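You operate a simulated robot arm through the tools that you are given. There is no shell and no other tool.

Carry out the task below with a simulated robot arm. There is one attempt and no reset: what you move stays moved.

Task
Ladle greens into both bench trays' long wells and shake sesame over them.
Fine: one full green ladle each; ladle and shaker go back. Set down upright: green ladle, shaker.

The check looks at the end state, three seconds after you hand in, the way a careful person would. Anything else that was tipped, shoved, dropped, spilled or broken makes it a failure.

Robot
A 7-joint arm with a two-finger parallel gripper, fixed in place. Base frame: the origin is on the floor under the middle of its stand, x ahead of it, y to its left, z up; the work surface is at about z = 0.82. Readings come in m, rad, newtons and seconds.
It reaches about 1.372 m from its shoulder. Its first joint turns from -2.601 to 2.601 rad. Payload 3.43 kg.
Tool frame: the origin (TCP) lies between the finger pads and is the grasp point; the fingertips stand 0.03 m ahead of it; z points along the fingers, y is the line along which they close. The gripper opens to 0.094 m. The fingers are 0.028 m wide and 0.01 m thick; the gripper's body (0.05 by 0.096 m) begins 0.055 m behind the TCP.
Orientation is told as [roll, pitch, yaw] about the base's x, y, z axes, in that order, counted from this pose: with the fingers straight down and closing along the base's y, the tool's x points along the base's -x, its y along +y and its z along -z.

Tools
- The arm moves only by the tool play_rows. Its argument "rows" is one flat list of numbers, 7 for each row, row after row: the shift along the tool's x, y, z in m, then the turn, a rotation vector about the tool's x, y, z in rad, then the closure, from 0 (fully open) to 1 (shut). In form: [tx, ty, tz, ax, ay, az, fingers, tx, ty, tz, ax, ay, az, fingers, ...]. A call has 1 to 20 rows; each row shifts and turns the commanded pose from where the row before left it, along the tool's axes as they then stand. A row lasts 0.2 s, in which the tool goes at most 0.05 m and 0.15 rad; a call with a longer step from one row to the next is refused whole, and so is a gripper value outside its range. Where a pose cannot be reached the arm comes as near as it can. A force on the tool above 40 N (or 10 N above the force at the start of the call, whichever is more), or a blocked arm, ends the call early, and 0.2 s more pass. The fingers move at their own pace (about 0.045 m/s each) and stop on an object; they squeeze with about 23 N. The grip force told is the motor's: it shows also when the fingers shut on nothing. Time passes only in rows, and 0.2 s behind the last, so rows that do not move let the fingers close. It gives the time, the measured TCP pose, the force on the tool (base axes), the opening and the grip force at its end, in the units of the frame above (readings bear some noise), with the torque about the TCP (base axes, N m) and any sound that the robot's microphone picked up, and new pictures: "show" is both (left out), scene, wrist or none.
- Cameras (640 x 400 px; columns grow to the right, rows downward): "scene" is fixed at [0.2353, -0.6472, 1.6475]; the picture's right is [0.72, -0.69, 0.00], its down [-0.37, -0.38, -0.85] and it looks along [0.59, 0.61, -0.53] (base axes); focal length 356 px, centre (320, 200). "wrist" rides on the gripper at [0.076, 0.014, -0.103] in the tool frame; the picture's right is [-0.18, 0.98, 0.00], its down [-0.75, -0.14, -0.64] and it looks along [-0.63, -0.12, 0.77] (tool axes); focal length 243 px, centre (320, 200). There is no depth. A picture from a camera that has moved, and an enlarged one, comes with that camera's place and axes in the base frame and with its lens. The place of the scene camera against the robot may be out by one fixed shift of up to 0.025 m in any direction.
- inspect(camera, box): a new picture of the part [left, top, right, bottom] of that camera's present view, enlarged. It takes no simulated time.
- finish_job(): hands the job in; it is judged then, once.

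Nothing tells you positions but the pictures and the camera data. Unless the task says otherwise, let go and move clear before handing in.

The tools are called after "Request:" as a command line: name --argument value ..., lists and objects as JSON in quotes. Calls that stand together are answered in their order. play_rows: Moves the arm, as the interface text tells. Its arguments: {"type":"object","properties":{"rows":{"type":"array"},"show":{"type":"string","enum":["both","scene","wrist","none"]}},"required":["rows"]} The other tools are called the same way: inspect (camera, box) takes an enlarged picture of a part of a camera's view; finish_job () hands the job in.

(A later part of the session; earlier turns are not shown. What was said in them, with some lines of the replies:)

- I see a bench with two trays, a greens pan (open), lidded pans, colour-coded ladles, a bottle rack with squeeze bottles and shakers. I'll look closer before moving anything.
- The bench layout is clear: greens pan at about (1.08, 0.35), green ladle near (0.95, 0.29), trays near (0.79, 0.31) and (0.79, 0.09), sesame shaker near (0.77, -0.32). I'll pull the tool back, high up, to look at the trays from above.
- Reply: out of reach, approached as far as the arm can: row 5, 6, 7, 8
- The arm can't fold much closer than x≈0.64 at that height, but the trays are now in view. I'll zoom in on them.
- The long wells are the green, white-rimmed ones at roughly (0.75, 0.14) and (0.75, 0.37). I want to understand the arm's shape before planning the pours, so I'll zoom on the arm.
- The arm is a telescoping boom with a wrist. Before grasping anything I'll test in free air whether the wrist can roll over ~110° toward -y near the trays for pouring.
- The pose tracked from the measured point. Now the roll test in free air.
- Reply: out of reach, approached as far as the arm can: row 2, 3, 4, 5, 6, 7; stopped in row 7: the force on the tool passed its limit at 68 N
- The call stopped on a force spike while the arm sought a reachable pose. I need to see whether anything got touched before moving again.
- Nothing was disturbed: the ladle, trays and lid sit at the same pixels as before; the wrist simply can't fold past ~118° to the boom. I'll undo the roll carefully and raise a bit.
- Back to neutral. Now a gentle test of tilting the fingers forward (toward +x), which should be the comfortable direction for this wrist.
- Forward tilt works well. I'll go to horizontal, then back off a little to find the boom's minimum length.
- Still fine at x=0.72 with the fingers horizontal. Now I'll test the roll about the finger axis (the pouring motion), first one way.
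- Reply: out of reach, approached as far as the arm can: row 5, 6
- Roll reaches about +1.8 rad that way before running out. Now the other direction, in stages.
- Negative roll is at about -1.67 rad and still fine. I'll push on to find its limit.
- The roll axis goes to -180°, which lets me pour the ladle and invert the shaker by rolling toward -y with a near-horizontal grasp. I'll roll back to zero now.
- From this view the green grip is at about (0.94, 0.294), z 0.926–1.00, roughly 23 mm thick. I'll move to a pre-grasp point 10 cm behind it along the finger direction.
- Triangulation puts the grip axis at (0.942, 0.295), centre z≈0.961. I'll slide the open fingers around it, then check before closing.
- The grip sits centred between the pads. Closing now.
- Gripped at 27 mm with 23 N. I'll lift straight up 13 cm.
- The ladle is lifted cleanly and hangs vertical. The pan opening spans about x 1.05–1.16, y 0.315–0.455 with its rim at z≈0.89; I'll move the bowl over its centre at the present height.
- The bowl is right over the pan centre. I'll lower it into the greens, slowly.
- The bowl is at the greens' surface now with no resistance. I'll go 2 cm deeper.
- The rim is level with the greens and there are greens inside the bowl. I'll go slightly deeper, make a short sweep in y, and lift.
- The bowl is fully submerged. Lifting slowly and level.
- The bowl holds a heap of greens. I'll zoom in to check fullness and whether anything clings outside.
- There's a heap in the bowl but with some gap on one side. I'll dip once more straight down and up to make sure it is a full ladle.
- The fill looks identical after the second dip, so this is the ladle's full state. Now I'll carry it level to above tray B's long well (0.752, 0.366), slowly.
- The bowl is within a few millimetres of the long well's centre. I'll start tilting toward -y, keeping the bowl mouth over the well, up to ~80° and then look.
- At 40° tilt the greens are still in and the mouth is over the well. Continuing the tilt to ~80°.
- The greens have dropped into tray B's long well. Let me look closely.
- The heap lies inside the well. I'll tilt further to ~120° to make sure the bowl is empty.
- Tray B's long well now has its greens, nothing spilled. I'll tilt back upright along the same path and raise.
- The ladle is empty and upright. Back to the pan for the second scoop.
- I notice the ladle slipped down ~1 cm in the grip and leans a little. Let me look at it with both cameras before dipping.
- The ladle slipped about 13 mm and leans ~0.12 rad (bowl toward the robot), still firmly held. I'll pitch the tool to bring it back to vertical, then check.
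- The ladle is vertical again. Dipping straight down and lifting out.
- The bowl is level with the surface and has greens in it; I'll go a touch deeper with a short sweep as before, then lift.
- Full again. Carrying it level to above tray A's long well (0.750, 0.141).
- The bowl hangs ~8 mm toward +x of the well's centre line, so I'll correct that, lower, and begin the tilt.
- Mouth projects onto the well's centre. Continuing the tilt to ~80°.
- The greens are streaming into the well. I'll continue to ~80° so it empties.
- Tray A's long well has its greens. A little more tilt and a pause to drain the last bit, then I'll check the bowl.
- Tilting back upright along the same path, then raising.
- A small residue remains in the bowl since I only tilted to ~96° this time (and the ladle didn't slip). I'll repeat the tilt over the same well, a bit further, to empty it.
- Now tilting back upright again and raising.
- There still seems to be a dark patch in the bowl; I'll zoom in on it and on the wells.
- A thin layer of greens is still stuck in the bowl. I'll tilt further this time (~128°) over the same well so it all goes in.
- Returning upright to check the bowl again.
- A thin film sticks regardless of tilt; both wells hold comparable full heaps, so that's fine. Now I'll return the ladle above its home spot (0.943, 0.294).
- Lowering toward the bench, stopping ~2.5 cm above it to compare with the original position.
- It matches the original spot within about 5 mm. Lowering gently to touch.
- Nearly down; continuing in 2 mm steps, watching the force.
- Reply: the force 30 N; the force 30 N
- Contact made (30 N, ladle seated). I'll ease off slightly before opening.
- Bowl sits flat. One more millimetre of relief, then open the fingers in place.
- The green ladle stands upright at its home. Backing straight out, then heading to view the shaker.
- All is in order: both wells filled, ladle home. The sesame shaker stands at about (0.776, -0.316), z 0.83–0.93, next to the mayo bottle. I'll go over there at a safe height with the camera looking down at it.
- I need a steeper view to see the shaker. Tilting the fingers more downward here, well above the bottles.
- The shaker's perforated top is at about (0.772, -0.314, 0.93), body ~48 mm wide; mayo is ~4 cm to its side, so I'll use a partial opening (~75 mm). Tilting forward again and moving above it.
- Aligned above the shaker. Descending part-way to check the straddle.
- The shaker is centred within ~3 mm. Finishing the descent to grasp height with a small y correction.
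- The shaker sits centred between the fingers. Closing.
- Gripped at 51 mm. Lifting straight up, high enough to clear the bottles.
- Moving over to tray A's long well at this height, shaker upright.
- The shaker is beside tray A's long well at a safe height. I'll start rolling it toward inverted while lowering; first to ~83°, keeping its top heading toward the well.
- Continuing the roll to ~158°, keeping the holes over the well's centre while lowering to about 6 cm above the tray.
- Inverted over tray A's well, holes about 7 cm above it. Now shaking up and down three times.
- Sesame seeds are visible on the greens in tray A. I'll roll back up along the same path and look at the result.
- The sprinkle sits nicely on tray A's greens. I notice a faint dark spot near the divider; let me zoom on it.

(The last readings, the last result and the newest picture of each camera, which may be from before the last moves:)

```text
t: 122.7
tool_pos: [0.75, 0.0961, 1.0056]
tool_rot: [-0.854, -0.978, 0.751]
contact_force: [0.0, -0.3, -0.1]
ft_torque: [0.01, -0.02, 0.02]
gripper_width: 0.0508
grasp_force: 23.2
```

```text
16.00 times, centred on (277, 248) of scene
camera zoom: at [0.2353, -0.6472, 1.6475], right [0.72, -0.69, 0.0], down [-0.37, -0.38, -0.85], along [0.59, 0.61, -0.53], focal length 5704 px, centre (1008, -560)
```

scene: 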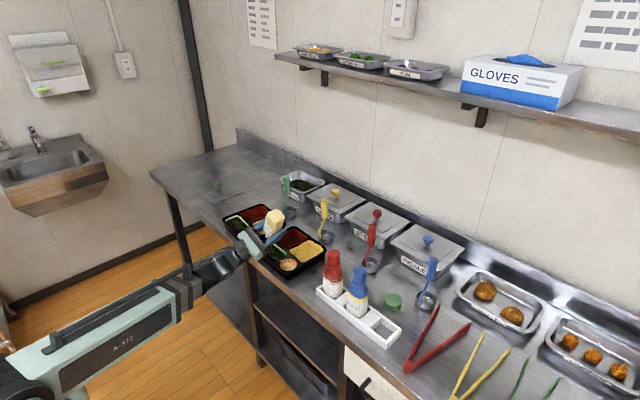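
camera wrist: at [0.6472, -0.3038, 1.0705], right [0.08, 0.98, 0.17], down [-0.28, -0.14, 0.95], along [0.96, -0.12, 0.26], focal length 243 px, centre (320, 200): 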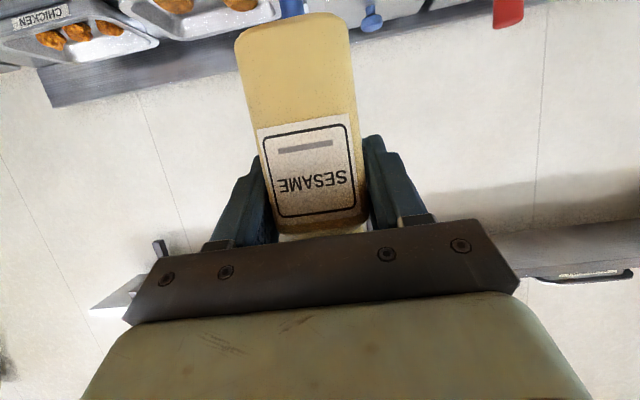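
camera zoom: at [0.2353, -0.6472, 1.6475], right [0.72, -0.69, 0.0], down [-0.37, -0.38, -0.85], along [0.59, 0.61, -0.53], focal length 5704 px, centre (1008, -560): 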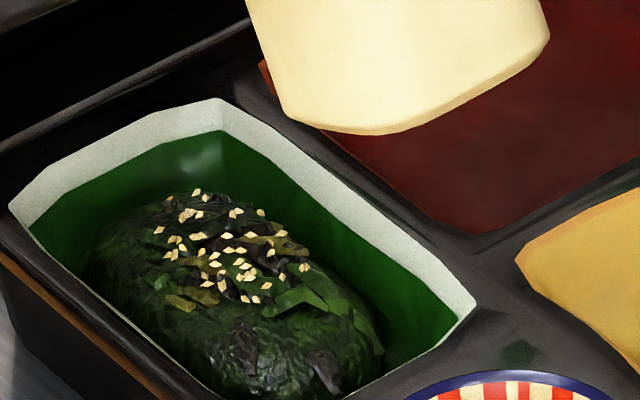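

I'll check whether that spot is real and compare the same place on tray B.

Request:
inspect --camera "scene" --box '[282, 250, 298, 264]'

Request:
inspect --camera "scene" --box '[235, 215, 275, 245]'

```text
16.00 times, centred on (290, 257) of scene
camera zoom: at [0.2353, -0.6472, 1.6475], right [0.72, -0.69, 0.0], down [-0.37, -0.38, -0.85], along [0.59, 0.61, -0.53], focal length 5704 px, centre (800, -712)
```

zoom: 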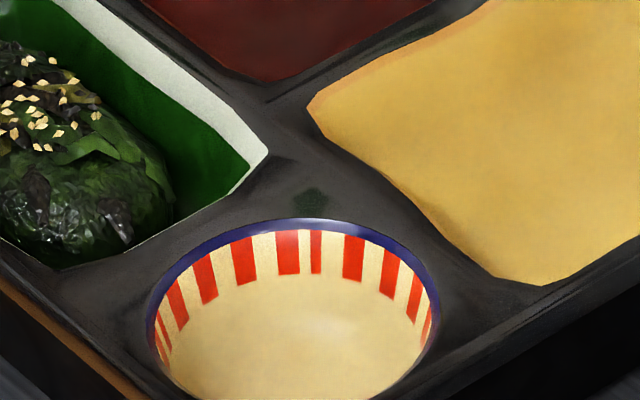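

```text
13.33 times, centred on (255, 230) of scene
camera zoom: at [0.2353, -0.6472, 1.6475], right [0.72, -0.69, 0.0], down [-0.37, -0.38, -0.85], along [0.59, 0.61, -0.53], focal length 4753 px, centre (1187, -200)
```

zoom: 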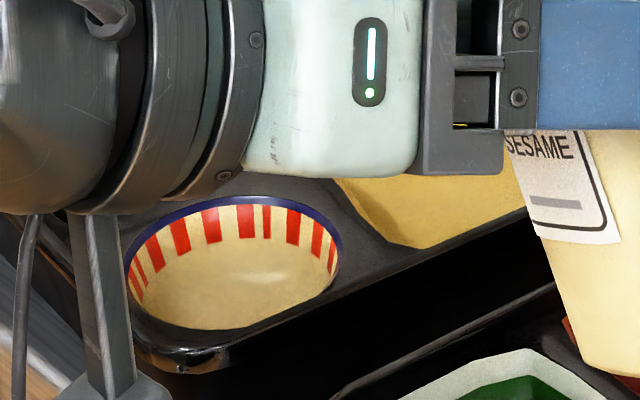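

It's a small faint mark on the tray divider; I'll compare with tray B once the hand is out of the way. Now moving the nearly upright shaker beside tray B's long well.

Request:
play_rows --rows '[-0.01924, 0.02476, -0.0083, 0, 0, 0, 1, -0.01924, 0.02476, -0.0083, 0, 0, 0, 1, -0.01924, 0.02476, -0.0083, 0, 0, 0, 1, -0.01924, 0.02476, -0.0083, 0, 0, 0, 1, -0.01924, 0.02476, -0.0083, 0, 0, 0, 1, -0.01924, 0.02476, -0.0083, 0, 0, 0, 1, -0.01924, 0.02476, -0.0083, 0, 0, 0, 1, 0, 0, 0, 0, 0, 0, 1]' --show "none"

Request:
inspect --camera "scene" --box '[220, 170, 340, 290]'

Request:
inspect --camera "scene" --box '[235, 215, 275, 245]'

```text
t: 124.5
tool_pos: [0.7533, 0.317, 1.0648]
tool_rot: [-0.855, -0.976, 0.753]
contact_force: [-0.2, 0.7, -0.6]
ft_torque: [0.04, 0.0, -0.02]
gripper_width: 0.0506
grasp_force: 22.9
```

```text
3.33 times, centred on (280, 230) of scene
camera zoom: at [0.2353, -0.6472, 1.6475], right [0.72, -0.69, 0.0], down [-0.37, -0.38, -0.85], along [0.59, 0.61, -0.53], focal length 1188 px, centre (453, 100)
```

zoom: 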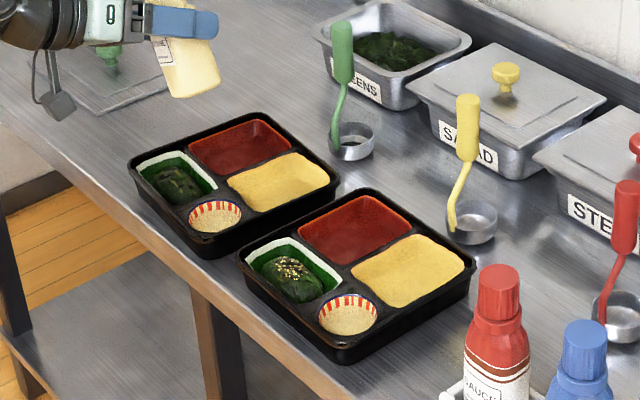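

```text
13.33 times, centred on (255, 230) of scene
camera zoom: at [0.2353, -0.6472, 1.6475], right [0.72, -0.69, 0.0], down [-0.37, -0.38, -0.85], along [0.59, 0.61, -0.53], focal length 4753 px, centre (1187, -200)
```

zoom: 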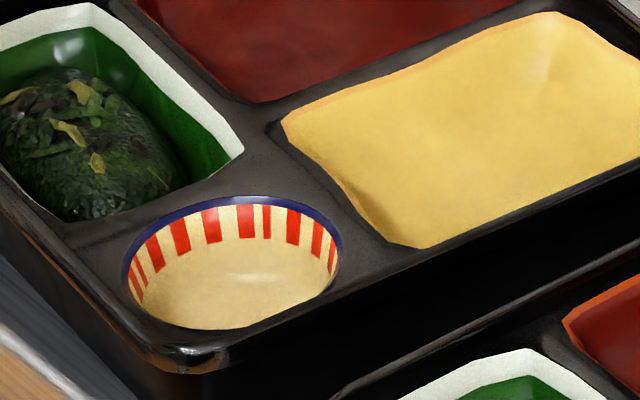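

Tray B has no such mark. Let me look at tray A's spot again now that the arm is away.

Request:
inspect --camera "scene" --box '[275, 240, 305, 270]'

Request:
inspect --camera "scene" --box '[255, 220, 345, 280]'

```text
13.33 times, centred on (290, 255) of scene
camera zoom: at [0.2353, -0.6472, 1.6475], right [0.72, -0.69, 0.0], down [-0.37, -0.38, -0.85], along [0.59, 0.61, -0.53], focal length 4753 px, centre (720, -533)
```

zoom: 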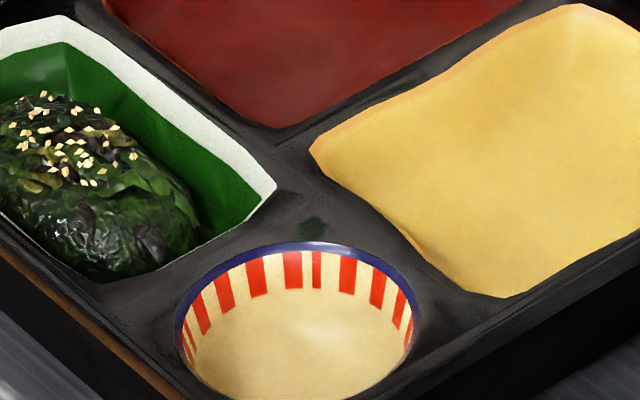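

```text
6.67 times, centred on (300, 250) of scene
camera zoom: at [0.2353, -0.6472, 1.6475], right [0.72, -0.69, 0.0], down [-0.37, -0.38, -0.85], along [0.59, 0.61, -0.53], focal length 2376 px, centre (453, -133)
```

zoom: 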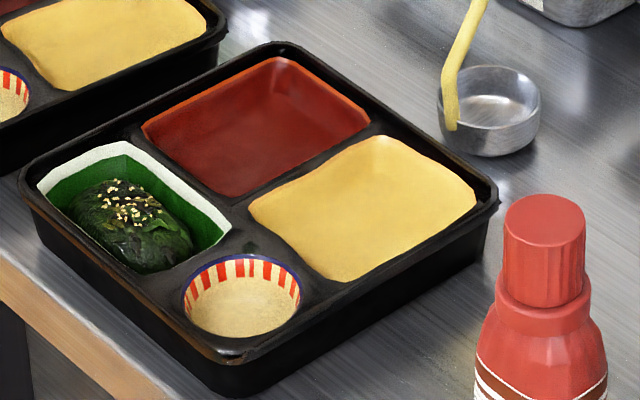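

It's a tiny dark crumb on tray A's divider that I can't usefully remove; both wells themselves look good. Continuing: rolling the shaker toward inverted beside tray B's well.

Request:
play_rows --rows '[0.0095, 0.0015, 0.0042, 0.0592, 0, -0.1324, 1, 0.0091, 0.003, 0.0041, 0.0592, 0, -0.1324, 1, 0.0068, 0.0066, 0.0031, 0.0592, 0, -0.1324, 1, 0.0059, 0.0076, 0.0026, 0.0592, 0, -0.1324, 1, 0.0048, 0.0085, 0.0022, 0.0592, 0, -0.1324, 1, 0.0036, 0.0092, 0.0016, 0.0592, 0, -0.1324, 1, 0.0024, 0.0096, 0.0011, 0.0592, 0, -0.1324, 1]' --show "none"

Request:
inspect --camera "scene" --box '[180, 150, 300, 270]'

```text
t: 126.1
tool_pos: [0.7538, 0.3104, 0.9952]
tool_rot: [-1.525, -0.107, 1.141]
contact_force: [0.3, 0.2, -0.6]
ft_torque: [0.0, 0.03, 0.03]
gripper_width: 0.0509
grasp_force: 23.1
```

```text
3.33 times, centred on (240, 210) of scene
camera zoom: at [0.2353, -0.6472, 1.6475], right [0.72, -0.69, 0.0], down [-0.37, -0.38, -0.85], along [0.59, 0.61, -0.53], focal length 1188 px, centre (587, 167)
```

zoom: 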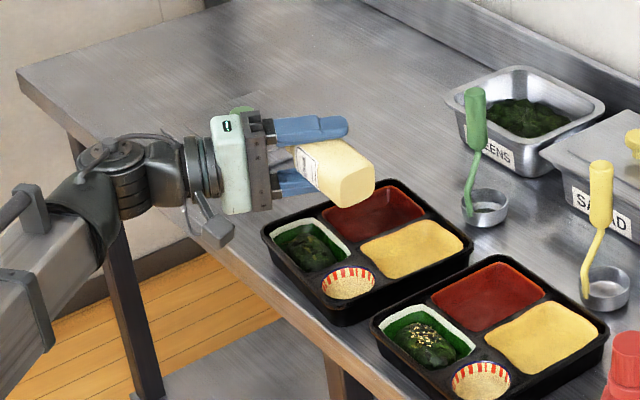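

On track. Completing the inversion over tray B's well.

Request:
play_rows --rows '[-0.002, 0.0047, -0.0013, 0.0592, 0, -0.1324, 1, -0.0026, 0.0043, -0.0016, 0.0592, 0, -0.1324, 1, -0.0031, 0.0038, -0.0018, 0.0592, 0, -0.1324, 1, -0.0036, 0.0033, -0.002, 0.0592, 0, -0.1324, 1, -0.004, 0.0027, -0.0022, 0.0592, 0, -0.1324, 1, -0.0043, 0.002, -0.0024, 0.0592, 0, -0.1324, 1, -0.0045, 0.0012, -0.0025, 0.0592, 0, -0.1324, 1, -0.0046, 0.0005, -0.0025, 0.0592, 0, -0.1324, 1, -0.0047, -0.0003, -0.0025, 0.0592, 0, -0.1324, 1, 0, 0, 0, 0, 0, 0, 1]' --show "none"

Request:
inspect --camera "scene" --box '[180, 150, 300, 270]'

```text
t: 128.3
tool_pos: [0.7495, 0.336, 0.9553]
tool_rot: [-2.367, 1.012, 0.687]
contact_force: [-0.2, -0.3, -0.4]
ft_torque: [0.01, -0.01, -0.02]
gripper_width: 0.0508
grasp_force: 22.5
```

```text
3.33 times, centred on (240, 210) of scene
camera zoom: at [0.2353, -0.6472, 1.6475], right [0.72, -0.69, 0.0], down [-0.37, -0.38, -0.85], along [0.59, 0.61, -0.53], focal length 1188 px, centre (587, 167)
```

zoom: 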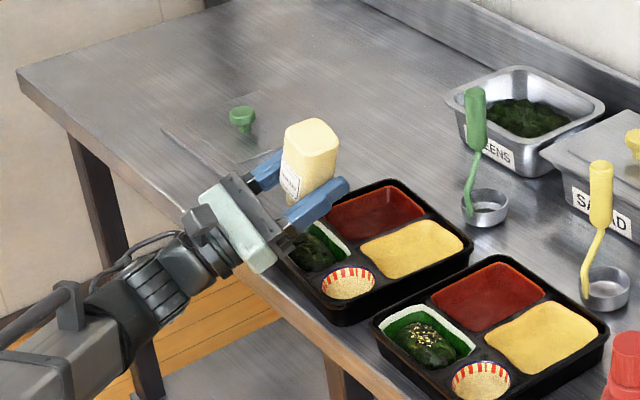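

Inverted over tray B's well at the same height as before. Three shakes.

Request:
play_rows --rows '[0.0254, -0.0113, 0.0113, 0, 0, 0, 1, -0.0254, 0.0113, -0.0113, 0, 0, 0, 1, 0.0254, -0.0113, 0.0113, 0, 0, 0, 1, -0.0254, 0.0113, -0.0113, 0, 0, 0, 1, 0.0254, -0.0113, 0.0113, 0, 0, 0, 1, -0.0254, 0.0113, -0.0113, 0, 0, 0, 1, 0, 0, 0, 0, 0, 0, 1]' --show "none"

Request:
inspect --camera "scene" --box '[220, 190, 280, 250]'

```text
t: 129.9
tool_pos: [0.751, 0.3356, 0.9567]
tool_rot: [-2.362, 1.007, 0.69]
contact_force: [-0.7, -0.3, -0.5]
ft_torque: [0.04, -0.02, 0.01]
gripper_width: 0.0506
grasp_force: 23.2
```

```text
6.67 times, centred on (250, 220) of scene
camera zoom: at [0.2353, -0.6472, 1.6475], right [0.72, -0.69, 0.0], down [-0.37, -0.38, -0.85], along [0.59, 0.61, -0.53], focal length 2376 px, centre (787, 67)
```

zoom: 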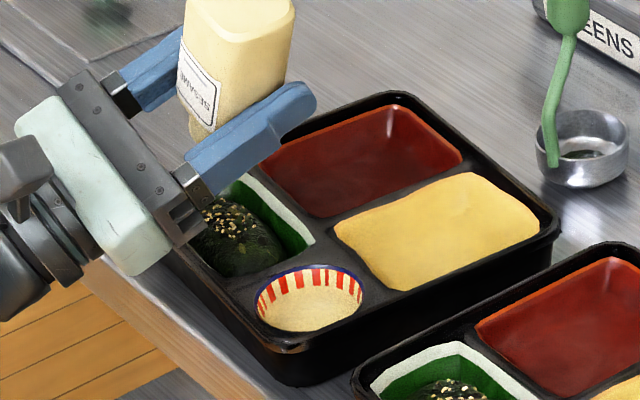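

Sesame has landed on tray B's greens too. Rolling the shaker back upright along the same path.

Request:
play_rows --rows '[0.0047, 0.001, 0.0021, -0.0592, 0, 0.1324, 1, 0.0048, 0.0003, 0.0022, -0.0592, 0, 0.1324, 1, 0.0048, -0.0005, 0.0021, -0.0592, 0, 0.1324, 1, 0.0047, -0.0012, 0.0021, -0.0592, 0, 0.1324, 1, 0.0045, -0.002, 0.002, -0.0592, 0, 0.1324, 1, 0.0042, -0.0026, 0.0019, -0.0592, 0, 0.1324, 1, 0.0038, -0.0033, 0.0017, -0.0592, 0, 0.1324, 1, 0.0033, -0.0038, 0.0015, -0.0592, 0, 0.1324, 1, 0.0027, -0.0043, 0.0012, -0.0592, 0, 0.1324, 1, 0, -0.006, 0, -0.0592, 0, 0.1324, 1, -0.002, -0.006, -0.001, -0.0592, 0, 0.1324, 1, -0.003, -0.006, -0.001, -0.0592, 0, 0.1324, 1, -0.004, -0.006, -0.002, -0.0592, 0, 0.1324, 1, -0.005, -0.005, -0.002, -0.0592, 0, 0.1324, 1, -0.006, -0.005, -0.003, -0.0592, 0, 0.1324, 1, -0.006, -0.004, -0.003, -0.0592, 0, 0.1324, 1, -0.007, -0.003, -0.003, -0.0592, 0, 0.1324, 1, -0.007, -0.002, -0.003, -0.0592, 0, 0.1324, 1, -0.007, 0, -0.003, -0.0592, 0, 0.1324, 1, 0, 0, 0, 0, 0, 0, 1]' --show "both"

Request:
inspect --camera "scene" --box '[220, 170, 340, 290]'

Request:
inspect --camera "scene" --box '[222, 205, 272, 245]'

```text
t: 134.1
tool_pos: [0.7472, 0.3143, 1.0696]
tool_rot: [-0.001, -1.152, -0.006]
contact_force: [-0.3, -0.7, -1.3]
ft_torque: [0.0, 0.0, 0.03]
gripper_width: 0.0506
grasp_force: 22.9
camera wrist: at [0.6224, 0.3292, 1.0405], right [0.08, 0.98, 0.17], down [-0.28, -0.14, 0.95], along [0.96, -0.12, 0.26], focal length 243 px, centre (320, 200)
```

scene: 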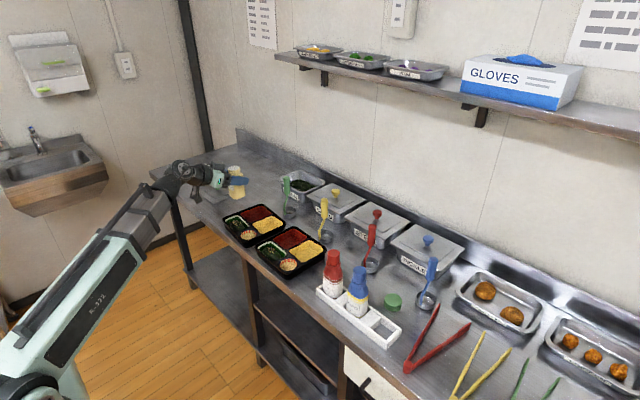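
wrist: 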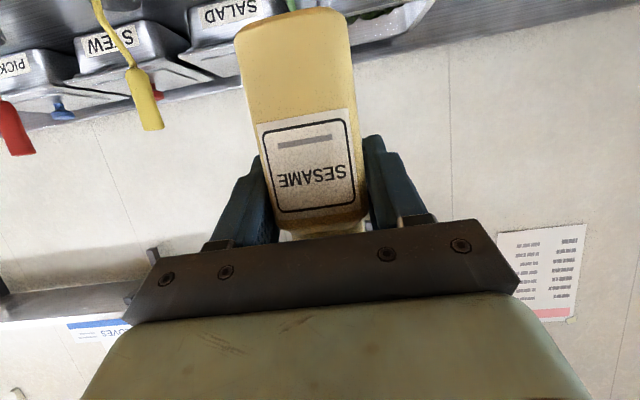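

```text
3.33 times, centred on (280, 230) of scene
camera zoom: at [0.2353, -0.6472, 1.6475], right [0.72, -0.69, 0.0], down [-0.37, -0.38, -0.85], along [0.59, 0.61, -0.53], focal length 1188 px, centre (453, 100)
```

zoom: 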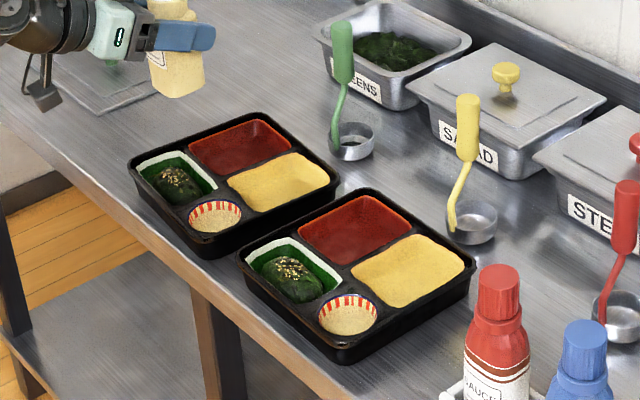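

```text
10.00 times, centred on (247, 225) of scene
camera zoom: at [0.2353, -0.6472, 1.6475], right [0.72, -0.69, 0.0], down [-0.37, -0.38, -0.85], along [0.59, 0.61, -0.53], focal length 3565 px, centre (1050, -50)
```

zoom: 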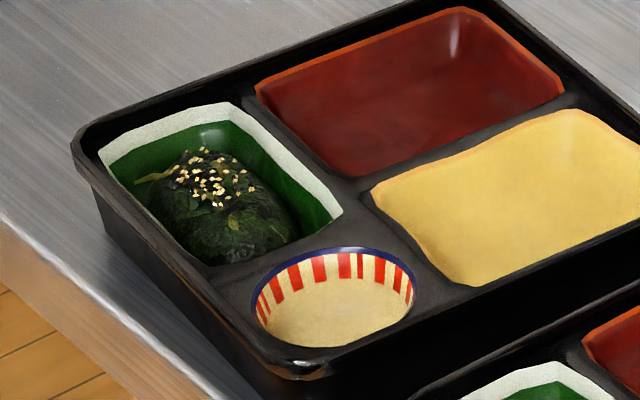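

Both trays are garnished; nothing else has seeds on it. Now I'll carry the upright shaker back over the rack, high above the bottles.

Request:
play_rows --rows '[-0.0365, 0, -0.0163, 0, 0, 0, 1, -0.0004, -0.02, 0.0008, 0, 0, 0, 1, -0.00075, -0.0395, 0.0017, 0, 0, 0, 1, -0.00075, -0.0395, 0.0017, 0, 0, 0, 1, -0.00075, -0.0395, 0.0017, 0, 0, 0, 1, -0.00075, -0.0395, 0.0017, 0, 0, 0, 1, -0.00075, -0.0395, 0.0017, 0, 0, 0, 1, -0.00075, -0.0395, 0.0017, 0, 0, 0, 1, -0.00075, -0.0395, 0.0017, 0, 0, 0, 1, -0.00075, -0.0395, 0.0017, 0, 0, 0, 1, -0.00075, -0.0395, 0.0017, 0, 0, 0, 1, -0.00075, -0.0395, 0.0017, 0, 0, 0, 1, -0.00075, -0.0395, 0.0017, 0, 0, 0, 1, -0.00075, -0.0395, 0.0017, 0, 0, 0, 1, -0.00075, -0.0395, 0.0017, 0, 0, 0, 1, -0.00075, -0.0395, 0.0017, 0, 0, 0, 1, -0.00075, -0.0395, 0.0017, 0, 0, 0, 1, -0.0004, -0.02, 0.0008, 0, 0, 0, 1, 0, 0, 0, 0, 0, 0, 1]' --show "both"

Request:
inspect --camera "scene" --box '[310, 200, 420, 340]'

```text
t: 138.1
tool_pos: [0.7769, -0.3146, 1.1112]
tool_rot: [-0.005, -1.155, -0.001]
contact_force: [0.5, -0.2, -1.0]
ft_torque: [0.0, -0.03, -0.01]
gripper_width: 0.0509
grasp_force: 23.2
camera wrist: at [0.6506, -0.3013, 1.0834], right [0.08, 0.98, 0.17], down [-0.28, -0.14, 0.95], along [0.96, -0.12, 0.26], focal length 243 px, centre (320, 200)
```

scene: 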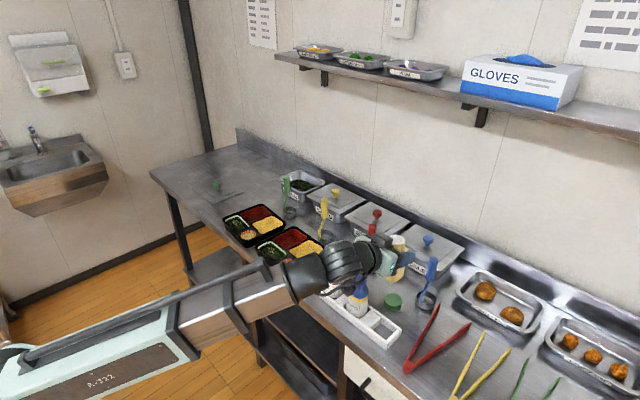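
wrist: 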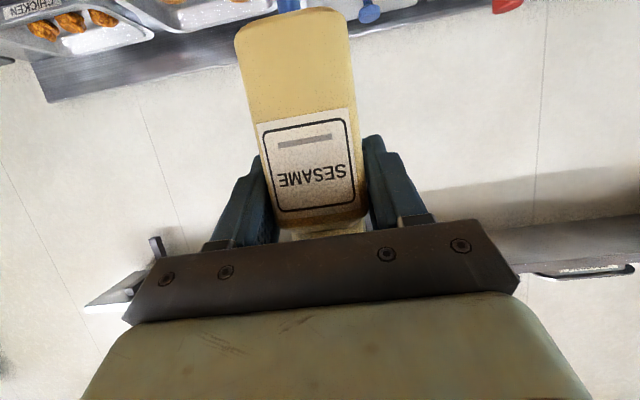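

```text
2.86 times, centred on (365, 270) of scene
camera zoom: at [0.2353, -0.6472, 1.6475], right [0.72, -0.69, 0.0], down [-0.37, -0.38, -0.85], along [0.59, 0.61, -0.53], focal length 1018 px, centre (191, 0)
```

zoom: 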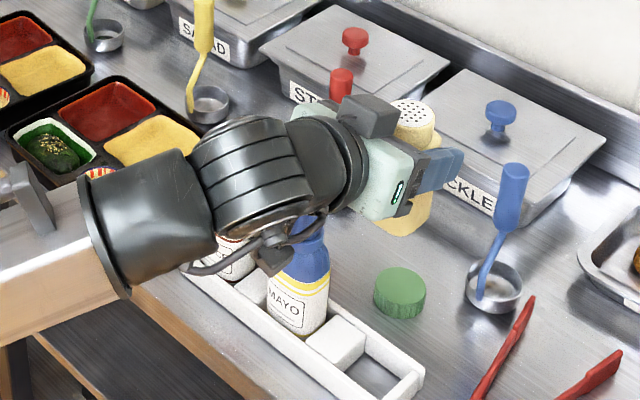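

The shaker is steady in the grip. Descending toward its slot, stopping above the rack to fine-check alignment.

Request:
play_rows --rows '[0.0267, -0.0031, 0.0129, 0, 0, 0, 1, 0.0267, 0, 0.012, 0, 0, 0, 1, 0.0267, 0, 0.012, 0, 0, 0, 1, 0.0267, 0, 0.012, 0, 0, 0, 1, 0.0267, 0, 0.012, 0, 0, 0, 1, 0.0182, 0, 0.0082, 0, 0, 0, 1, 0, 0, 0, 0, 0, 0, 1]' --show "wrist"

Request:
inspect --camera "scene" --box '[330, 260, 420, 350]'

```text
t: 139.7
tool_pos: [0.7795, -0.3191, 0.9424]
tool_rot: [-0.006, -1.153, -0.002]
contact_force: [0.6, -1.0, -1.9]
ft_torque: [0.03, 0.03, 0.03]
gripper_width: 0.051
grasp_force: 23.2
camera wrist: at [0.653, -0.3059, 0.9147], right [0.08, 0.98, 0.17], down [-0.28, -0.14, 0.95], along [0.96, -0.12, 0.27], focal length 243 px, centre (320, 200)
```

wrist: 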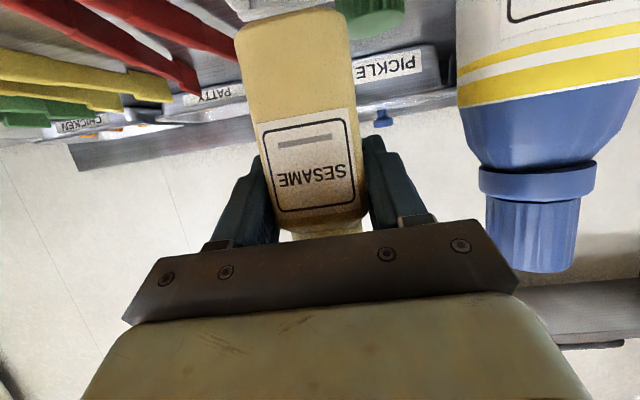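

```text
4.44 times, centred on (375, 305) of scene
camera zoom: at [0.2353, -0.6472, 1.6475], right [0.72, -0.69, 0.0], down [-0.37, -0.38, -0.85], along [0.59, 0.61, -0.53], focal length 1584 px, centre (76, -267)
```

zoom: 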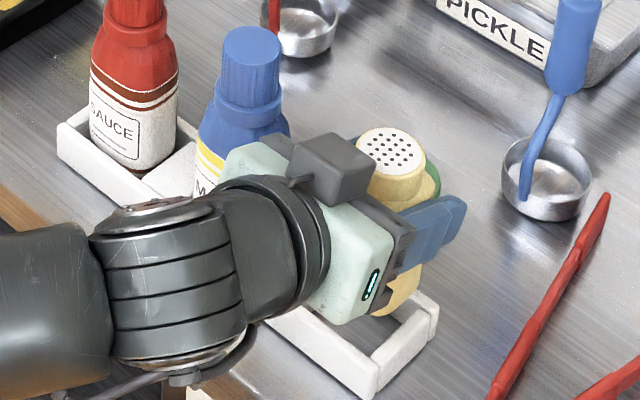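

Above the slot with ~3 cm clearance. A small xy correction to match the pick-up pose, then re-read.

Request:
play_rows --rows '[0.0007, 0.0012, -0.0013, 0, 0, 0, 1, 0, 0, 0, 0, 0, 0, 1]' --show "none"

Request:
play_rows --rows '[0, 0, 0, 0, 0, 0, 1]' --show "none"

Request:
play_rows --rows '[0, 0, 0, 0, 0, 0, 1]' --show "none"

```text
t: 140.3
tool_pos: [0.7761, -0.3198, 0.9427]
tool_rot: [-0.005, -1.151, -0.003]
contact_force: [0.5, -0.5, -0.2]
ft_torque: [0.01, -0.02, -0.02]
gripper_width: 0.0508
grasp_force: 22.9
```

```text
t: 140.7
tool_pos: [0.7767, -0.3194, 0.9435]
tool_rot: [-0.006, -1.152, -0.002]
contact_force: [0.7, -0.3, -1.3]
ft_torque: [0.01, 0.01, -0.02]
gripper_width: 0.051
grasp_force: 22.6
```

```text
t: 141.1
tool_pos: [0.7764, -0.3197, 0.9421]
tool_rot: [-0.005, -1.151, -0.001]
contact_force: [0.4, 0.5, -1.0]
ft_torque: [0.0, -0.01, 0.01]
gripper_width: 0.051
grasp_force: 22.9
```

Reading averages (0.7765, -0.3197); I'll correct by ~2 mm while lowering into the slot.

Request:
play_rows --rows '[0.0085, 0.0019, 0.0055, 0, 0, 0, 1, 0.0137, 0, 0.0061, 0, 0, 0, 1, 0, 0, 0, 0, 0, 0, 1]' --show "wrist"

Request:
inspect --camera "scene" --box '[330, 260, 420, 350]'

```text
t: 141.9
tool_pos: [0.7783, -0.318, 0.9188]
tool_rot: [-0.005, -1.151, -0.002]
contact_force: [-0.3, 0.6, -0.3]
ft_torque: [-0.04, -0.01, 0.01]
gripper_width: 0.051
grasp_force: 23.1
camera wrist: at [0.6516, -0.3034, 0.8908], right [0.08, 0.98, 0.17], down [-0.28, -0.14, 0.95], along [0.96, -0.12, 0.27], focal length 243 px, centre (320, 200)
```

wrist: 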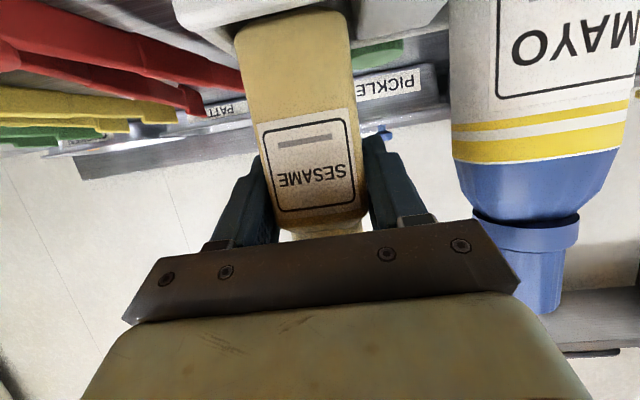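

```text
4.44 times, centred on (375, 305) of scene
camera zoom: at [0.2353, -0.6472, 1.6475], right [0.72, -0.69, 0.0], down [-0.37, -0.38, -0.85], along [0.59, 0.61, -0.53], focal length 1584 px, centre (76, -267)
```

zoom: 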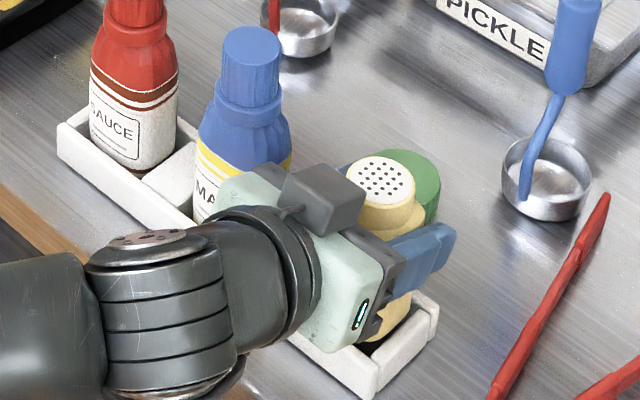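

Aligned with the slot. Lowering the rest of the way, gently.

Request:
play_rows --rows '[0.0073, 0, 0.0033, 0, 0, 0, 1, 0.0073, 0, 0.0033, 0, 0, 0, 1, 0, 0, 0, 0, 0, 0, 1]' --show "none"

Request:
play_rows --rows '[0.0046, 0, 0.002, 0, 0, 0, 1, 0, 0, 0, 0, 0, 0, 1]' --show "wrist"

```text
t: 142.7
tool_pos: [0.7773, -0.3185, 0.9018]
tool_rot: [-0.003, -1.152, -0.001]
contact_force: [1.1, 1.8, 0.3]
ft_torque: [0.11, -0.01, -0.02]
gripper_width: 0.0506
grasp_force: 23.3
```

```text
t: 143.3
tool_pos: [0.7775, -0.3189, 0.8979]
tool_rot: [-0.003, -1.153, 0.0]
contact_force: [-0.1, 3.9, 0.2]
ft_torque: [0.13, 0.02, -0.03]
gripper_width: 0.0507
grasp_force: 22.7
camera wrist: at [0.6517, -0.304, 0.8693], right [0.08, 0.98, 0.17], down [-0.28, -0.14, 0.95], along [0.96, -0.12, 0.26], focal length 243 px, centre (320, 200)
```

wrist: 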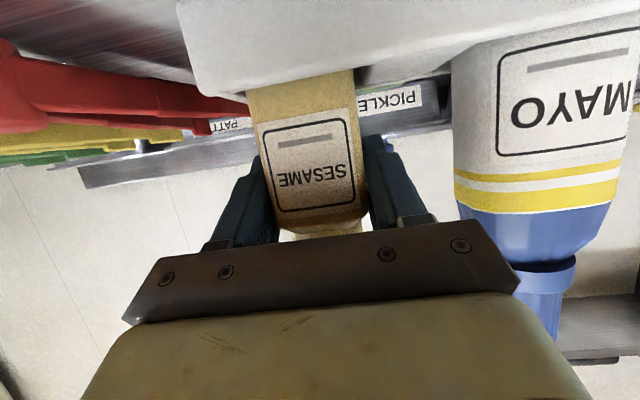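

It's in the slot with a light touch on the end wall (+4 N in y), so I'll shift 1.5 mm toward +y and continue down.

Request:
play_rows --rows '[0, 0.0017, 0, 0, 0, 0, 1, 0.0027, 0, 0.0012, 0, 0, 0, 1, 0, 0, 0, 0, 0, 0, 1]' --show "none"

Request:
play_rows --rows '[0.0018, 0, 0.0008, 0, 0, 0, 1, 0, 0, 0, 0, 0, 0, 1]' --show "none"

```text
t: 144.1
tool_pos: [0.7772, -0.3173, 0.8943]
tool_rot: [-0.006, -1.152, -0.002]
contact_force: [0.8, 0.0, -1.1]
ft_torque: [0.03, -0.03, -0.01]
gripper_width: 0.0509
grasp_force: 22.6
```

```text
t: 144.7
tool_pos: [0.7784, -0.3162, 0.8928]
tool_rot: [-0.004, -1.152, -0.001]
contact_force: [0.4, -0.4, -1.5]
ft_torque: [0.0, 0.02, 0.0]
gripper_width: 0.0508
grasp_force: 23.0
```

Free of side force now. Stepping down until it touches the slot floor.

Request:
play_rows --rows '[0.0014, -0.0005, 0.0006, 0, 0, 0, 1, 0, 0, 0, 0, 0, 0, 1]' --show "none"

Request:
play_rows --rows '[0.0014, 0, 0.0006, 0, 0, 0, 1, 0, 0, 0, 0, 0, 0, 1]' --show "none"

Request:
play_rows --rows '[0.0014, 0, 0.0006, 0, 0, 0, 1, 0, 0, 0, 0, 0, 0, 1]' --show "none"

```text
t: 145.3
tool_pos: [0.7788, -0.3165, 0.8916]
tool_rot: [-0.002, -1.153, -0.002]
contact_force: [0.6, 1.9, 3.7]
ft_torque: [0.12, 0.07, -0.02]
gripper_width: 0.0507
grasp_force: 22.5
```

```text
t: 145.9
tool_pos: [0.7773, -0.3162, 0.8904]
tool_rot: [-0.005, -1.154, -0.001]
contact_force: [2.3, 1.6, 16.4]
ft_torque: [0.06, -0.02, -0.04]
gripper_width: 0.0511
grasp_force: 23.0
```

```text
t: 146.5
tool_pos: [0.7775, -0.318, 0.8865]
tool_rot: [-0.005, -1.151, -0.002]
contact_force: [4.4, 4.2, 16.2]
ft_torque: [0.14, 0.03, -0.01]
gripper_width: 0.0508
grasp_force: 22.6
```

Seated on the slot floor. Easing off a millimetre and opening only partway so as not to touch the mayo bottle.

Request:
play_rows --rows '[-0.0011, 0.0003, -0.0005, 0, 0, 0, 1, 0, 0, 0, 0, 0, 0, 1]' --show "none"

Request:
play_rows --rows '[0, 0, 0, 0, 0, 0, 0.35, 0, 0, 0, 0, 0, 0, 0.2, 0, 0, 0, 0, 0, 0, 0.2, 0, 0, 0, 0, 0, 0, 0.2]' --show "wrist"

Request:
inspect --camera "scene" --box '[330, 260, 420, 350]'

```text
t: 147.1
tool_pos: [0.7764, -0.3172, 0.8885]
tool_rot: [-0.006, -1.151, 0.0]
contact_force: [1.3, 0.1, -0.2]
ft_torque: [0.02, 0.0, -0.01]
gripper_width: 0.0506
grasp_force: 22.8
```

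```text
t: 148.1
tool_pos: [0.7778, -0.3173, 0.8901]
tool_rot: [-0.005, -1.152, -0.003]
contact_force: [0.0, 0.9, -0.3]
ft_torque: [-0.02, 0.01, -0.02]
gripper_width: 0.0751
grasp_force: 0.1
camera wrist: at [0.6512, -0.3031, 0.8619], right [0.08, 0.98, 0.17], down [-0.28, -0.14, 0.95], along [0.96, -0.12, 0.26], focal length 243 px, centre (320, 200)
```

wrist: 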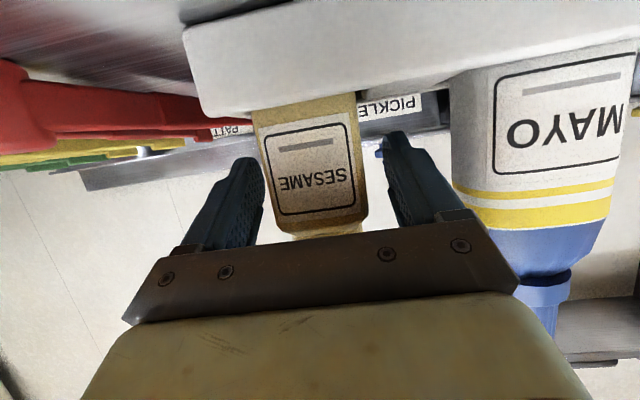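

```text
4.44 times, centred on (375, 305) of scene
camera zoom: at [0.2353, -0.6472, 1.6475], right [0.72, -0.69, 0.0], down [-0.37, -0.38, -0.85], along [0.59, 0.61, -0.53], focal length 1584 px, centre (76, -267)
```

zoom: 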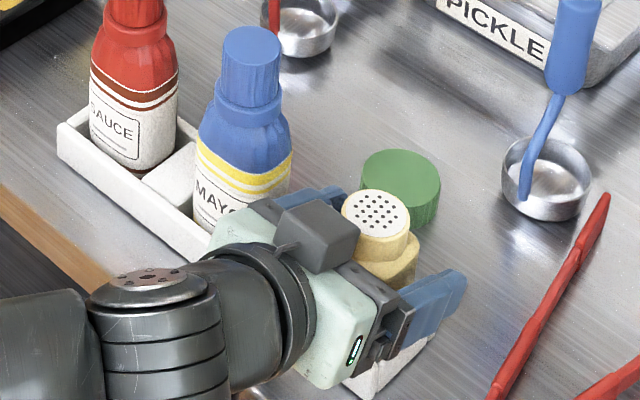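

Shaker is upright in its slot and released. Raising straight up, clear of everything.

Request:
play_rows --rows '[-0.0137, 0, -0.0061, 0, 0, 0, 0.2, -0.0183, 0, -0.0082, 0, 0, 0, 0.2, -0.0274, 0, -0.01225, 0, 0, 0, 0.2, -0.0274, 0, -0.01225, 0, 0, 0, 0.2, -0.0274, 0, -0.01225, 0, 0, 0, 0.2, -0.0274, 0, -0.01225, 0, 0, 0, 0.2, -0.0274, 0, -0.01225, 0, 0, 0, 0.2, 0, 0, 0, 0, 0, 0, 0.2]' --show "both"

Request:
inspect --camera "scene" --box '[310, 230, 420, 360]'

```text
t: 149.9
tool_pos: [0.7786, -0.3173, 1.0771]
tool_rot: [-0.005, -1.151, -0.002]
contact_force: [0.8, -0.6, 0.2]
ft_torque: [0.0, -0.02, -0.01]
gripper_width: 0.075
grasp_force: 0.0
camera wrist: at [0.6518, -0.3022, 1.0485], right [0.08, 0.98, 0.17], down [-0.28, -0.14, 0.95], along [0.96, -0.12, 0.26], focal length 243 px, centre (320, 200)
```

scene: 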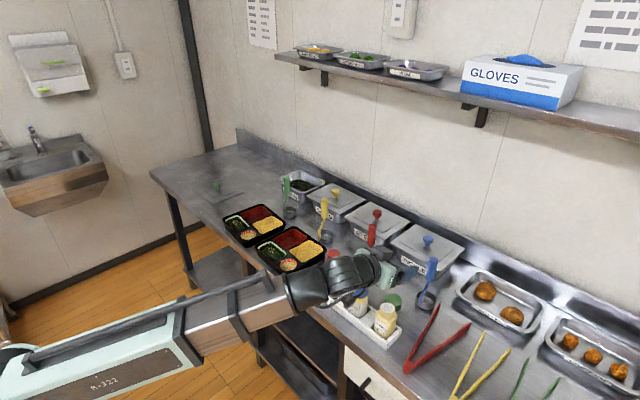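
wrist: 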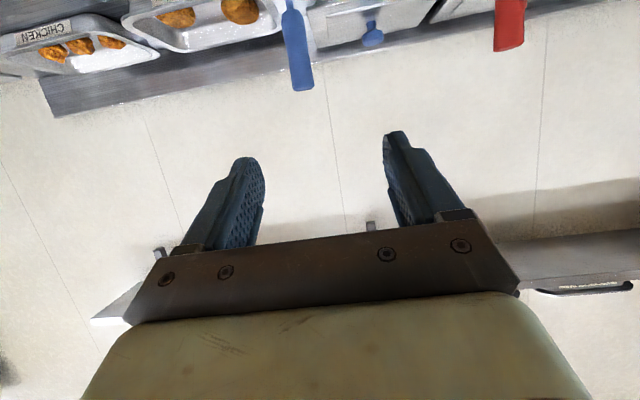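

```text
3.08 times, centred on (365, 295) of scene
camera zoom: at [0.2353, -0.6472, 1.6475], right [0.72, -0.69, 0.0], down [-0.37, -0.38, -0.85], along [0.59, 0.61, -0.53], focal length 1097 px, centre (182, -92)
```

zoom: 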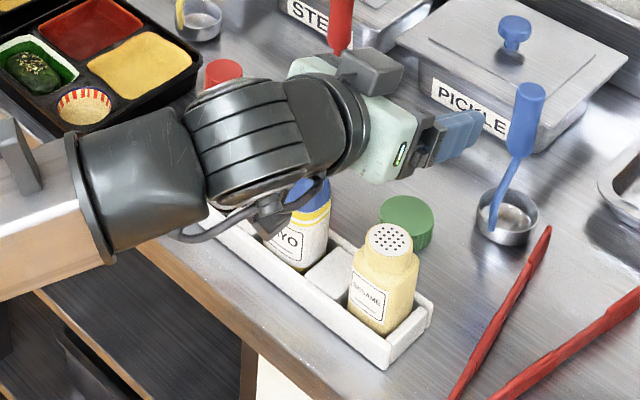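

The shaker is back upright in its slot. I'll move the arm up over the trays and look down at everything for a last check.

Request:
play_rows --rows '[-0.0003, 0.038, -0.0061, 0, 0, 0, 0.2, -0.0003, 0.038, -0.0061, 0, 0, 0, 0.2, -0.0003, 0.038, -0.0061, 0, 0, 0, 0.2, -0.0003, 0.038, -0.0061, 0, 0, 0, 0.2, -0.0003, 0.038, -0.0061, 0, 0, 0, 0.2, -0.0003, 0.038, -0.0061, 0, 0, 0, 0.2, -0.0003, 0.038, -0.0061, 0, 0, 0, 0.2, -0.0003, 0.038, -0.0061, 0, 0, 0, 0.2, -0.0003, 0.038, -0.0061, 0, 0, 0, 0.2, -0.0003, 0.038, -0.0061, 0, 0, 0, 0.2, -0.0003, 0.038, -0.0061, 0, 0, 0, 0.2, 0, 0, 0, 0, 0.14, 0, 0, 0, 0, 0, 0, 0.14, 0, 0, 0, 0, 0, 0, 0.14, 0, 0, 0, 0, 0, 0, 0.14, 0, 0, 0, 0, 0, 0, 0.14, 0, 0, 0, 0, 0, 0, 0.14, 0, 0, 0, 0, 0, 0, 0, 0, 0]' --show "both"

Request:
inspect --camera "wrist" --box '[240, 0, 560, 140]'

```text
t: 153.7
tool_pos: [0.7184, 0.1033, 1.1034]
tool_rot: [0.0, -0.31, -0.004]
contact_force: [-0.4, 0.3, 0.2]
ft_torque: [0.01, -0.01, -0.02]
gripper_width: 0.0939
grasp_force: 0.1
camera wrist: at [0.6131, 0.1162, 1.178], right [0.18, 0.98, 0.05], down [0.52, -0.14, 0.84], along [0.83, -0.12, -0.54], focal length 243 px, centre (320, 200)
```

scene: 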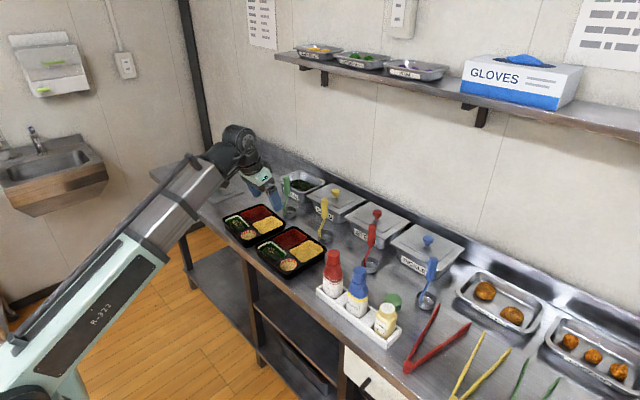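
wrist: 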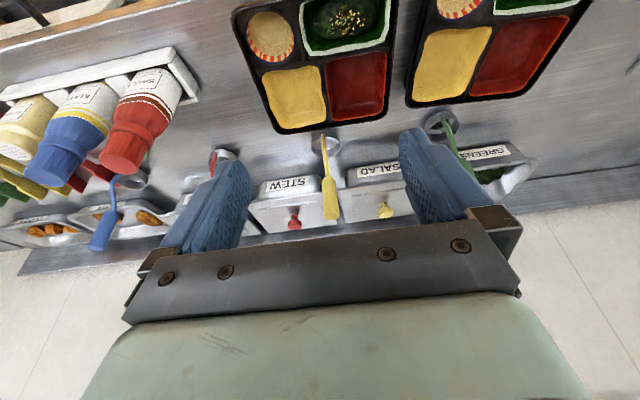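

```text
2.00 times, centred on (400, 70) of wrist
camera zoom: at [0.6131, 0.1162, 1.178], right [0.18, 0.98, 0.05], down [0.52, -0.14, 0.84], along [0.83, -0.12, -0.54], focal length 485 px, centre (160, 460)
```

zoom: 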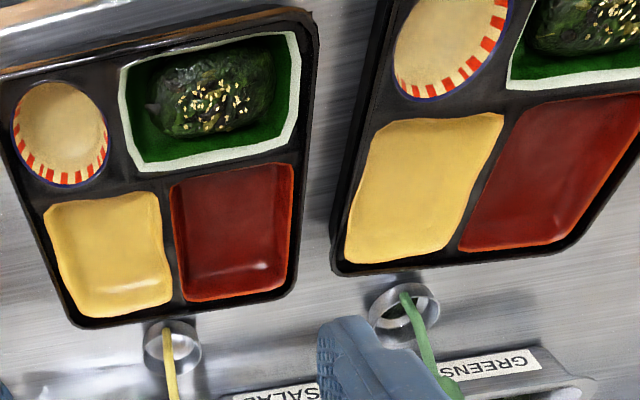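

From above both heaps sit inside their long wells with seeds on top. Zooming in on tray A's divider and tray B.

Request:
inspect --camera "wrist" --box '[250, 10, 330, 70]'

Request:
inspect --camera "scene" --box '[270, 155, 340, 225]'

Request:
inspect --camera "scene" --box '[215, 195, 335, 285]'

```text
6.67 times, centred on (290, 40) of wrist
camera zoom: at [0.6131, 0.1162, 1.178], right [0.18, 0.98, 0.05], down [0.52, -0.14, 0.84], along [0.83, -0.12, -0.54], focal length 1618 px, centre (520, 1267)
```

zoom: 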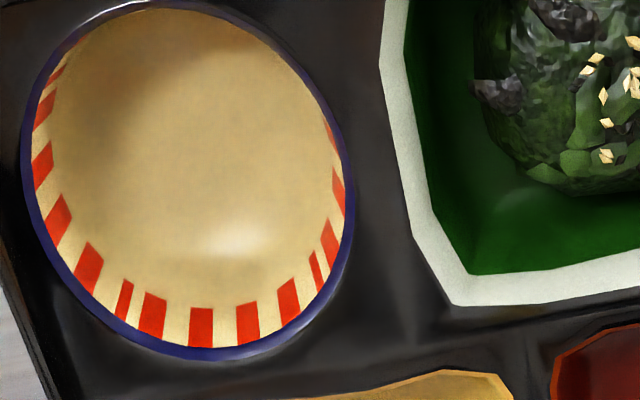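

```text
5.71 times, centred on (305, 190) of scene
camera zoom: at [0.2353, -0.6472, 1.6475], right [0.72, -0.69, 0.0], down [-0.37, -0.38, -0.85], along [0.59, 0.61, -0.53], focal length 2037 px, centre (406, 257)
```

zoom: 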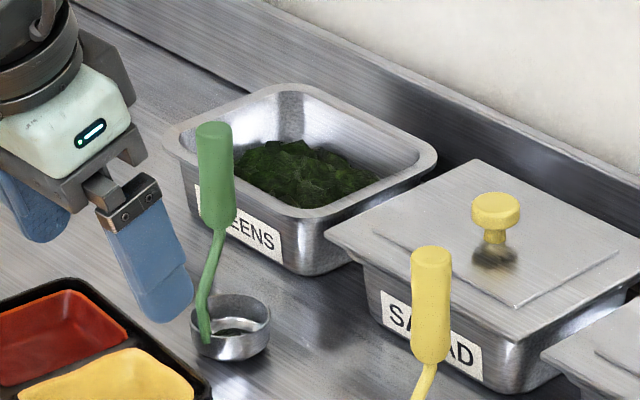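

```text
4.44 times, centred on (275, 240) of scene
camera zoom: at [0.2353, -0.6472, 1.6475], right [0.72, -0.69, 0.0], down [-0.37, -0.38, -0.85], along [0.59, 0.61, -0.53], focal length 1584 px, centre (520, 22)
```

zoom: 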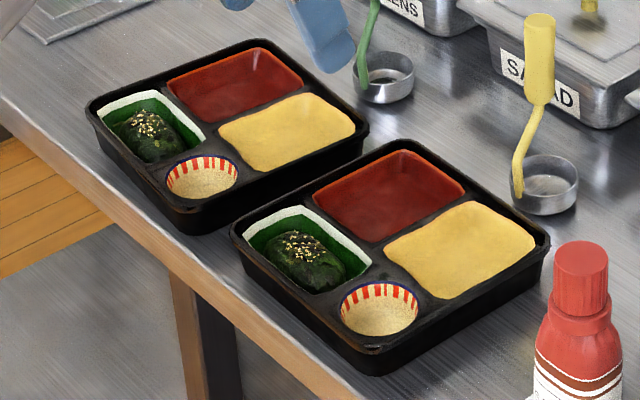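

From straight above, tray A's divider is clean, so the spot was just a reflection. Both long wells hold greens with sesame, the green ladle stands upright at its spot, the shaker is upright in its slot, and the arm is clear, so I'm handing in.

Request:
finish_job

```text
The job is handed in.
```

I handed the job in. Both bench trays' long wells have a ladle of greens with sesame shaken over them. I checked this from the scene camera and from straight above tray A, and I saw no spills.

- **Greens:** each well got one full ladle. In the second pour (the tray nearer the bottles) a thin layer stuck to the bowl and would not come out even at about 128° of tilt. The two heaps look about the same size.
- **Ladle:** it stands upright within about 5 mm of where it started. It still has that thin layer of greens in the bowl. It slipped about 2 cm in the grip during the pours, but I straightened it before setting it down.
- **Shaker:** it is upright in its rack slot and did not touch the mayo bottle. I left its green cap on the bench, where it was at the start.
- **Stop early on:** a test movement ended on a 68 N force reading. I compared the ladle, nearer tray and pan lid with the earlier pictures and none had moved. The arm had most likely reached a joint limit.

A dark spot I noticed on one tray's divider turned out to be a reflection: seen from straight above, the divider is clean.
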